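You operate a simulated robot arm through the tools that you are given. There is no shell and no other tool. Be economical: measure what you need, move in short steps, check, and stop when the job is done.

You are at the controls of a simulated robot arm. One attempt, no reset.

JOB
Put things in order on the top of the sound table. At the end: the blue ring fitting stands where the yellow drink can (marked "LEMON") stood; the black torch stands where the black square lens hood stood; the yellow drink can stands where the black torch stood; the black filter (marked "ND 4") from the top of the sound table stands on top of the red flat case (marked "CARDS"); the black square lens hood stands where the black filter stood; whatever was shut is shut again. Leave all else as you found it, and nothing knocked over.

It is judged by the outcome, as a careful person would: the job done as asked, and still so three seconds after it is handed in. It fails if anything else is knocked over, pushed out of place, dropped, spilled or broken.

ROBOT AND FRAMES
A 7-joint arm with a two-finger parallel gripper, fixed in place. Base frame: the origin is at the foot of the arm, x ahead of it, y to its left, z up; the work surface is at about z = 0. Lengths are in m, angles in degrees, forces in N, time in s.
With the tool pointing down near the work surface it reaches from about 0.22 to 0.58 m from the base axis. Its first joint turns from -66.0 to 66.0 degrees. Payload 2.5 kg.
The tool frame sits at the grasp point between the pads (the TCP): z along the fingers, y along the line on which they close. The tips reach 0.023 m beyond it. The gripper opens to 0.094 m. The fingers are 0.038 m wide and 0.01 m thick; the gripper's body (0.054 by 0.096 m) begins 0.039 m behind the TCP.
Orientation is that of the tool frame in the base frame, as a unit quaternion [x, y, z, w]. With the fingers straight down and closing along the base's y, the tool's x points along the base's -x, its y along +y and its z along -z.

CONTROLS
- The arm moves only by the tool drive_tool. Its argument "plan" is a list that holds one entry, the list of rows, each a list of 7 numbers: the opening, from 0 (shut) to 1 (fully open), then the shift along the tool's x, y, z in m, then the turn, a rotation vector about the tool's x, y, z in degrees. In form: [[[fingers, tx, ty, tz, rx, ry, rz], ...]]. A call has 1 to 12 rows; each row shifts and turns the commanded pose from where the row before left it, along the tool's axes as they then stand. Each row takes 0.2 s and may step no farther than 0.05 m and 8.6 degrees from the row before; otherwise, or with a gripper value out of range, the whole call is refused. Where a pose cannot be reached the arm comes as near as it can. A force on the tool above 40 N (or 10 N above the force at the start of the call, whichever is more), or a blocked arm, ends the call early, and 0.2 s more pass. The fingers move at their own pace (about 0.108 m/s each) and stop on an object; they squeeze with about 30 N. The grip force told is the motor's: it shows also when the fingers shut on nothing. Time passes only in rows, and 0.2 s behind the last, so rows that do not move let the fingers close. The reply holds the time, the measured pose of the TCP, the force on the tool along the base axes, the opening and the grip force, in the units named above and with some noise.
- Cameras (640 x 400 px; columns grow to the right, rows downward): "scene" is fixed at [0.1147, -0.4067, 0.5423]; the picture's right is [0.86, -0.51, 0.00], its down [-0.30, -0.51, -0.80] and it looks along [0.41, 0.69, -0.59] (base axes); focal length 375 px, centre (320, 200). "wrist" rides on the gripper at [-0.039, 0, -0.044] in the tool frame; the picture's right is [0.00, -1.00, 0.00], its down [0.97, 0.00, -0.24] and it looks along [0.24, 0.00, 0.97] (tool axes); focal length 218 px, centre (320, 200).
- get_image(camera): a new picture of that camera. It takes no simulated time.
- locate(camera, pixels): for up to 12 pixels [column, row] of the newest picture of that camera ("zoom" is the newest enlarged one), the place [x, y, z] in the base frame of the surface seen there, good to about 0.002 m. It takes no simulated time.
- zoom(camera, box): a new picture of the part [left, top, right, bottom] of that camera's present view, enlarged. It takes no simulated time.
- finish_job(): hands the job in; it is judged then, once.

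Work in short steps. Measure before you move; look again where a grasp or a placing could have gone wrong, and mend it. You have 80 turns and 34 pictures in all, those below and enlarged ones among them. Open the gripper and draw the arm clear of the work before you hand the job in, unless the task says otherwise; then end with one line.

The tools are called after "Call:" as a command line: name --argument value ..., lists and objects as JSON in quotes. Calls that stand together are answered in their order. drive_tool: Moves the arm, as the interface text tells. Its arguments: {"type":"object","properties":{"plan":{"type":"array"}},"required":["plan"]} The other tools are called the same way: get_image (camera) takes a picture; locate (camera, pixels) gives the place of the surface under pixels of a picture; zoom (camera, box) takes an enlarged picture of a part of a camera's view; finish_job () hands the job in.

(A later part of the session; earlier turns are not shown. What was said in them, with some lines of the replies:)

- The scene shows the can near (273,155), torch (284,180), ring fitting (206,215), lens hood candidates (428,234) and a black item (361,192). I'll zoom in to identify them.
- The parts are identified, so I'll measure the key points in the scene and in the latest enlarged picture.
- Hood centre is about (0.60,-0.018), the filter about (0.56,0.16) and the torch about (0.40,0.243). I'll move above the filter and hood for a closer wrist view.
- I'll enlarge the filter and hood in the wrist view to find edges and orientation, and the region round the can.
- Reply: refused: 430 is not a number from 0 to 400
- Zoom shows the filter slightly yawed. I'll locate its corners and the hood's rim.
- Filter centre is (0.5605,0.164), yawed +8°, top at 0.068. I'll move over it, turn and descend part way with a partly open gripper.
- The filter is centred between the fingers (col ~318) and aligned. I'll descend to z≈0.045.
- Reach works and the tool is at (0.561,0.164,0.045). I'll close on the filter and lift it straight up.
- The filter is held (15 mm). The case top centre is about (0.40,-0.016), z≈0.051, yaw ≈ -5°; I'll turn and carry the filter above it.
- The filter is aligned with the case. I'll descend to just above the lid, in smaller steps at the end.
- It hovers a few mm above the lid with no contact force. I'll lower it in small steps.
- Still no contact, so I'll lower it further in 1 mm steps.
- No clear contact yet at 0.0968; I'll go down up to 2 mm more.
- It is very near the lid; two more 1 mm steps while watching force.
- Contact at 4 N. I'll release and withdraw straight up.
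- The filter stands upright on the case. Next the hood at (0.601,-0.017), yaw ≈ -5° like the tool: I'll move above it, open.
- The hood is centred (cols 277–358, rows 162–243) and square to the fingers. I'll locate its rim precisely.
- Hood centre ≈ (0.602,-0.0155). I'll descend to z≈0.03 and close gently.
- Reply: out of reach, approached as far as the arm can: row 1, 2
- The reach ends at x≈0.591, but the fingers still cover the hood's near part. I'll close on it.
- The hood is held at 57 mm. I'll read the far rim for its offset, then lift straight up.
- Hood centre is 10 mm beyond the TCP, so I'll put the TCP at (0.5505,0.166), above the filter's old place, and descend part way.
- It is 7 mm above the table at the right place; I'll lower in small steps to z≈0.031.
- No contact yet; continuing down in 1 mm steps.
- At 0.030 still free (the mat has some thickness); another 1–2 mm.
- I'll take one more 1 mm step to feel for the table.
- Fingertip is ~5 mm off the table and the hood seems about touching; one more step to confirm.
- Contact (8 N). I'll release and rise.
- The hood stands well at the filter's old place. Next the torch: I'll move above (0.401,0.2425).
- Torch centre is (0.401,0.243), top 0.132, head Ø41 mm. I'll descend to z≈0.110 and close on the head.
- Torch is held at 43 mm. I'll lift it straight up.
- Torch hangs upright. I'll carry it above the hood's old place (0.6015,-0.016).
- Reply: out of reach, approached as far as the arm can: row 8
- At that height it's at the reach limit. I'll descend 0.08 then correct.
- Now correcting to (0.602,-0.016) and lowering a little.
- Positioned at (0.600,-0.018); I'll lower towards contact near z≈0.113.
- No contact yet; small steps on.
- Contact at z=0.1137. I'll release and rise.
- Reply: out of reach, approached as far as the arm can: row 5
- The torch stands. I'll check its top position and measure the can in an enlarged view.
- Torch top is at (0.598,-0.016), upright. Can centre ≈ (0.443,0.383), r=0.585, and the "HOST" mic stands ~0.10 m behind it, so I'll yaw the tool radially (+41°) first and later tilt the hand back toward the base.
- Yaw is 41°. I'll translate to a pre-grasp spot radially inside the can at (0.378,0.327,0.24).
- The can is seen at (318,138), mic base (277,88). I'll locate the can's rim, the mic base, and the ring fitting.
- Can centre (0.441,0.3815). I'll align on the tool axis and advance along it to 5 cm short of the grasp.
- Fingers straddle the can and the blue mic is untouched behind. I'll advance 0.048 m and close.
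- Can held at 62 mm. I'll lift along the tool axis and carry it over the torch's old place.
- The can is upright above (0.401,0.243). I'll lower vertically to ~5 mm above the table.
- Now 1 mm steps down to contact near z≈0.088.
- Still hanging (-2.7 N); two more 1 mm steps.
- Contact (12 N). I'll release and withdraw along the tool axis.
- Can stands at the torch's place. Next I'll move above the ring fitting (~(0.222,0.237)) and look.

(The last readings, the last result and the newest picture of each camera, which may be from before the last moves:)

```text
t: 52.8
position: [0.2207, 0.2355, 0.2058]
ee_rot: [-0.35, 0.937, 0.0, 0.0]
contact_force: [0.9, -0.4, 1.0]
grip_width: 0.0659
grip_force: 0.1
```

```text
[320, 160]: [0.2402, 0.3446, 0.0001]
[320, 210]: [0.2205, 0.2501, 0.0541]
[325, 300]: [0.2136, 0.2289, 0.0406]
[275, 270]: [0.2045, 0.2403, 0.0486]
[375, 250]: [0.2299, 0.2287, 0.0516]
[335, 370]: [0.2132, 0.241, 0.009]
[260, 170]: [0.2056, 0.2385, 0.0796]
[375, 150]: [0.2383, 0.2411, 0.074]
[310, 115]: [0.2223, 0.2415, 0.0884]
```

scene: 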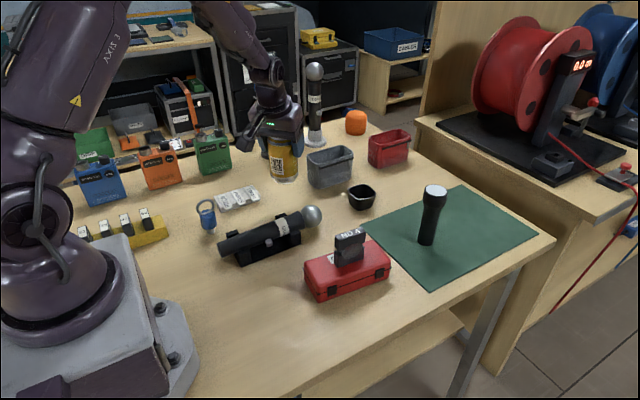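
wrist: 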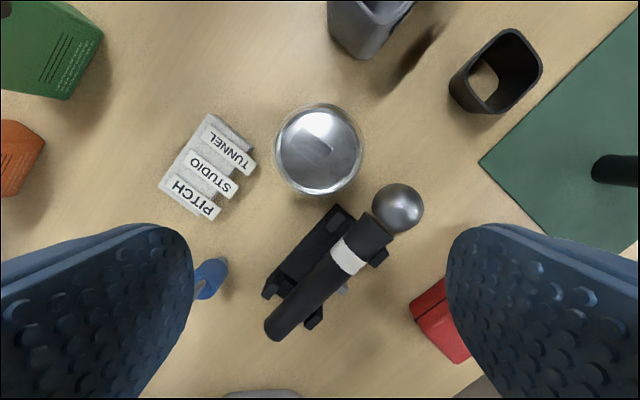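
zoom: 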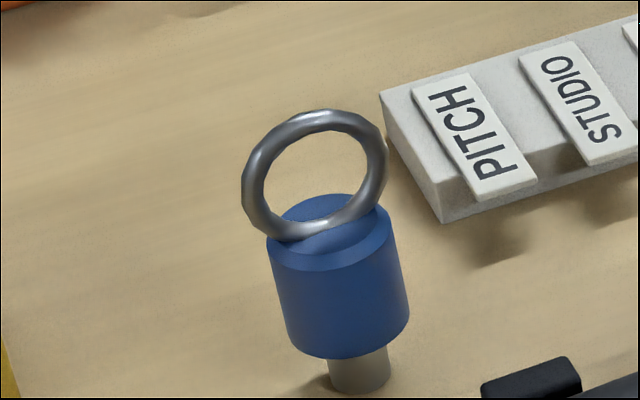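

The fitting: blue cylinder z 0.02–0.054 (Ø~34 mm), ring above to 0.09 in a plane at yaw ≈ 4°. I'll yaw the tool to 4° so the fingers close across the ring's plane, and tilt 15° as for the can.

Call:
drive_tool --plan '[[[0.7, 0, 0, 0, 0, 0, 7.44], [0.7, 0, 0, 0, 0, 0, 7.44], [0.7, 0, 0, 0, 0, 0, 7.44], [0.7, 0, 0, 0, 0, 0, 7.44], [0.7, 0, 0, 0, 0, 0, 7.44], [0.7, 0, 0, 0, 0, -7.5, 0], [0.7, 0, 0, 0, 0, -7.5, 0], [0.7, 0, 0, 0, 0, 0, 0]]]'

Call:
get_image --camera "wrist"

```text
t: 54.6
position: [0.2208, 0.2369, 0.2045]
ee_rot: [-0.032, 0.991, 0.005, 0.131]
contact_force: [0.3, 0.8, -0.4]
grip_width: 0.0657
grip_force: 0.0
```

```text
5 pictures are left
```

wrist: 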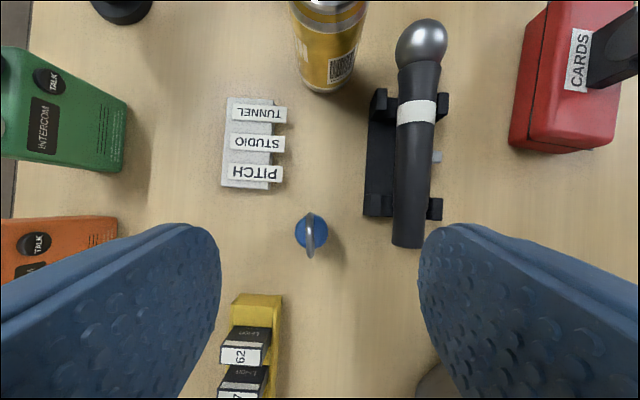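

The ring plane now lies along the tool x. I'll locate the fitting and its neighbours (yellow block, mic holder).

Call:
locate --camera "wrist" --pixels '[[304, 226], [297, 229], [326, 232], [310, 217], [310, 246], [281, 297], [240, 297], [262, 320], [366, 214], [398, 240], [283, 182], [268, 338]]'

```text
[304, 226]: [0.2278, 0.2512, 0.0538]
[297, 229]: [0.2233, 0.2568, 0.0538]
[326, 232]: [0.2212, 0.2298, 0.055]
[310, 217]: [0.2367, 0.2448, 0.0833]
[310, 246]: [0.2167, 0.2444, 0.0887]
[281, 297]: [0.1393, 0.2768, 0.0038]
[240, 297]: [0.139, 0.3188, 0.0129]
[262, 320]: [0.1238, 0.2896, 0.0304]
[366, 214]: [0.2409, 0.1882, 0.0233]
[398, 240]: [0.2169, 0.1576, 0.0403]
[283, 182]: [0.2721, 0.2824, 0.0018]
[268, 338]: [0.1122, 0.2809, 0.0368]
```

Fitting centre (0.222,0.2435); neighbours are clear. I'll descend vertically to z≈0.054.

Call:
drive_tool --plan '[[[0.62, -0.0016, 0.0065, 0, 0, 0, 0], [0.62, 0.00975, 0, 0.03635, 0, 0, 0], [0.62, 0.00975, 0, 0.03635, 0, 0, 0], [0.62, 0.00975, 0, 0.03635, 0, 0, 0], [0.62, 0.00975, 0, 0.03635, 0, 0, 0], [0.62, 0, 0, 0, 0, 0, 0]]]'

```text
t: 56.0
position: [0.2217, 0.2448, 0.053]
ee_rot: [-0.032, 0.991, 0.003, 0.13]
contact_force: [0.2, 0.3, 0.2]
grip_width: 0.0584
grip_force: 0.0
```

At (0.222,0.245,0.053) with no contact. I'll close and read the grip.

Call:
drive_tool --plan '[[[0, 0, 0, 0, 0, 0, 0], [0, 0, 0, 0, 0, 0, 0], [0, 0, 0, 0, 0, 0, 0]]]'

```text
t: 56.8
position: [0.2226, 0.2437, 0.0538]
ee_rot: [-0.034, 0.991, 0.005, 0.131]
contact_force: [-0.2, 0.2, 0.3]
grip_width: 0.0308
grip_force: 30.0
```

Held at 31 mm. I'll lift vertically 0.12 m and check with one picture.

Call:
drive_tool --plan '[[[0, -0.0052, 0, -0.0193, 0, 0, 0], [0, -0.0078, 0, -0.029, 0, 0, 0], [0, -0.0104, 0, -0.0386, 0, 0, 0], [0, -0.0078, 0, -0.029, 0, 0, 0], [0, 0, 0, 0, 0, 0, 0]]]'

Call:
zoom --camera "scene" --box '[140, 110, 300, 210]'

```text
t: 58.0
position: [0.2204, 0.2452, 0.1742]
ee_rot: [-0.033, 0.991, 0.005, 0.13]
contact_force: [0.8, 0.3, -1.2]
grip_width: 0.0309
grip_force: 30.5
```

```text
4.00 times, centred on (220, 160) of scene
```

zoom: 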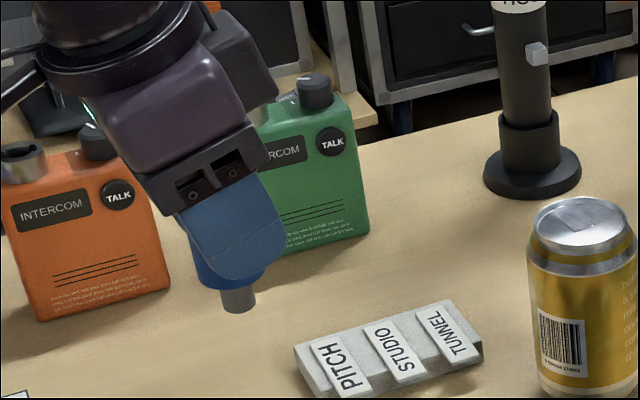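

The fitting hangs upright. I'll yaw +37° about the vertical and carry it to the pre-place point (0.417,0.3605).

Call:
drive_tool --plan '[[[0, 0, 0, 0, -1.94, 0, -7.24], [0, 0, 0, 0, -1.94, 0, -7.24], [0, 0, 0, 0, -1.94, 0, -7.24], [0, 0, 0, 0, -1.94, 0, -7.24], [0, 0, 0, 0, -1.94, 0, -7.24], [0, -0.036, -0.0069, 0.00965, 0, 0, 0], [0, -0.036, -0.0069, 0.00965, 0, 0, 0], [0, -0.036, -0.0069, 0.00965, 0, 0, 0], [0, -0.036, -0.0069, 0.00965, 0, 0, 0], [0, -0.036, -0.0069, 0.00965, 0, 0, 0], [0, -0.036, -0.0069, 0.00965, 0, 0, 0], [0, 0, 0, 0, 0, 0, 0]]]'

```text
t: 60.6
position: [0.4165, 0.3609, 0.1731]
ee_rot: [-0.35, 0.928, 0.047, 0.122]
contact_force: [1.0, 0.0, -1.1]
grip_width: 0.0308
grip_force: 30.0
```

Now I'll advance along the tool axis to ~2 cm above the table.

Call:
drive_tool --plan '[[[0, 0, 0, 0.035, 0, 0, 0], [0, 0, 0, 0.035, 0, 0, 0], [0, 0, 0, 0.0315, 0, 0, 0], [0, 0, 0, 0, 0, 0, 0]]]'

```text
t: 61.6
position: [0.4359, 0.3778, 0.0757]
ee_rot: [-0.349, 0.928, 0.046, 0.123]
contact_force: [0.0, -0.2, -1.1]
grip_width: 0.0309
grip_force: 30.1
```

I'll shift 6 mm outward and lower to z≈0.058.

Call:
drive_tool --plan '[[[0, -0.006, 0, 0.0016, 0, 0, 0], [0, 0.0023, 0, 0.0087, 0, 0, 0], [0, 0.0023, 0, 0.0087, 0, 0, 0], [0, 0, 0, 0, 0, 0, 0]]]'

```text
t: 62.6
position: [0.4426, 0.3809, 0.0572]
ee_rot: [-0.349, 0.928, 0.046, 0.122]
contact_force: [-0.5, -0.2, -1.4]
grip_width: 0.0307
grip_force: 30.2
```

Now 1 mm steps toward contact near z≈0.053.

Call:
drive_tool --plan '[[[0, 0.0003, 0, 0.001, 0, 0, 0], [0, 0.0003, 0, 0.001, 0, 0, 0], [0, 0.0003, 0, 0.001, 0, 0, 0], [0, 0, 0, 0, 0, 0, 0]]]'

Call:
drive_tool --plan '[[[0, 0.0002, 0, 0.0008, 0, 0, 0], [0, 0, 0, 0, 0, 0, 0]]]'

```text
t: 63.6
position: [0.4415, 0.3826, 0.0548]
ee_rot: [-0.35, 0.928, 0.047, 0.122]
contact_force: [0.2, 0.1, -1.2]
grip_width: 0.0308
grip_force: 30.3
```

```text
t: 64.2
position: [0.4416, 0.3819, 0.0548]
ee_rot: [-0.35, 0.927, 0.047, 0.123]
contact_force: [-2.4, -1.2, 6.7]
grip_width: 0.0309
grip_force: 29.9
```

Contact at 6.7 N. I'll open gently, then withdraw along the tool axis.

Call:
drive_tool --plan '[[[0.4, 0, 0, 0, 0, 0, 0], [0.55, 0, 0, 0, 0, 0, 0], [0.6, 0, 0, 0, 0, 0, 0], [0.6, 0, 0, -0.02, 0, 0, 0], [0.6, 0, 0, -0.04, 0, 0, 0], [0.6, 0, 0, -0.05, 0, 0, 0], [0.6, 0, 0, -0.04, 0, 0, 0], [0.6, 0.04, 0, -0.01, 0, 0, 0], [0.6, 0.04, 0, -0.01, 0, 0, 0], [0.6, 0.04, 0, -0.01, 0, 0, 0], [0.6, 0.04, 0, -0.01, 0, 0, 0], [0.6, 0, 0, 0, 0, 0, 0]]]'

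Call:
get_image --camera "scene"

```text
t: 66.8
position: [0.2884, 0.2455, 0.1974]
ee_rot: [-0.349, 0.928, 0.046, 0.122]
contact_force: [0.0, 0.0, -0.6]
grip_width: 0.0563
grip_force: 0.0
```

```text
3 pictures are left
```

scene: 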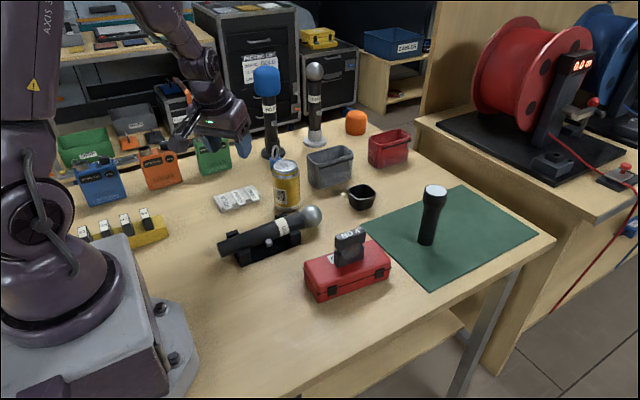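

The fitting is mostly hidden behind the can (ring at (274,152)). I'll check it with the wrist camera.

Call:
get_image --camera "wrist"

Call:
zoom --camera "scene" --box '[200, 90, 400, 215]'

```text
2 pictures are left
```

wrist: 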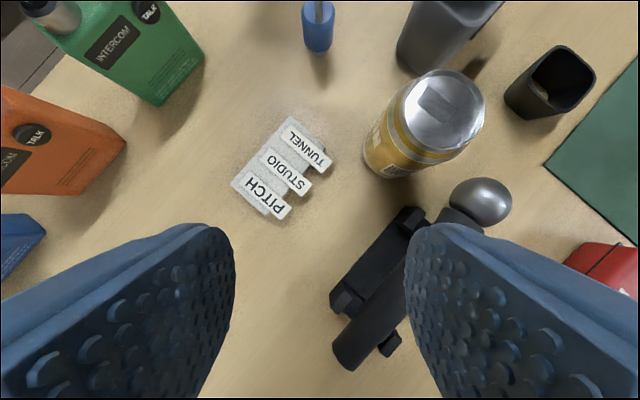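

```text
3.20 times, centred on (300, 152) of scene
```

zoom: 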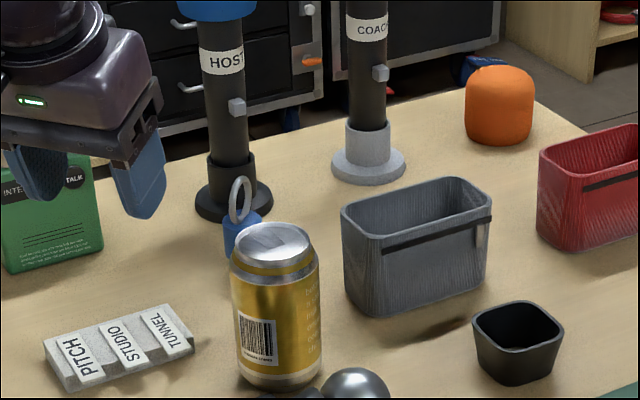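

Everything stands upright. I'll verify the final positions and raise the arm clear.

Call:
locate --camera "wrist" --pixels '[[444, 110], [411, 105], [480, 115], [318, 40]]'

Call:
drive_tool --plan '[[[0.9, 0, 0, -0.04, 0, 0, 0], [0.9, 0, 0, -0.04, 0, 0, 0], [0.9, 0, 0, -0.04, 0, 0, 0], [0.9, 0, 0, 0, 0, 0, 0]]]'

```text
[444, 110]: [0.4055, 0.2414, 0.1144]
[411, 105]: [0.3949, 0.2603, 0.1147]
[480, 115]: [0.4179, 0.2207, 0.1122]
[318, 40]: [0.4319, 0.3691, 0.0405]
```

```text
t: 67.8
position: [0.2658, 0.2266, 0.3142]
ee_rot: [-0.35, 0.928, 0.046, 0.121]
contact_force: [-0.4, 0.5, -0.3]
grip_width: 0.0847
grip_force: 0.1
```

The readings put the can (~(0.405,0.241)) and the fitting (~(0.441,0.381)) on their targets, and the arm is clear with the gripper open. I'm handing in.

Call:
finish_job

```text
The job is handed in.
```

I moved all five things to their asked places on the sound table; they stand upright, nothing was knocked over in the last pictures, and I handed the job in with the gripper open and the arm clear.
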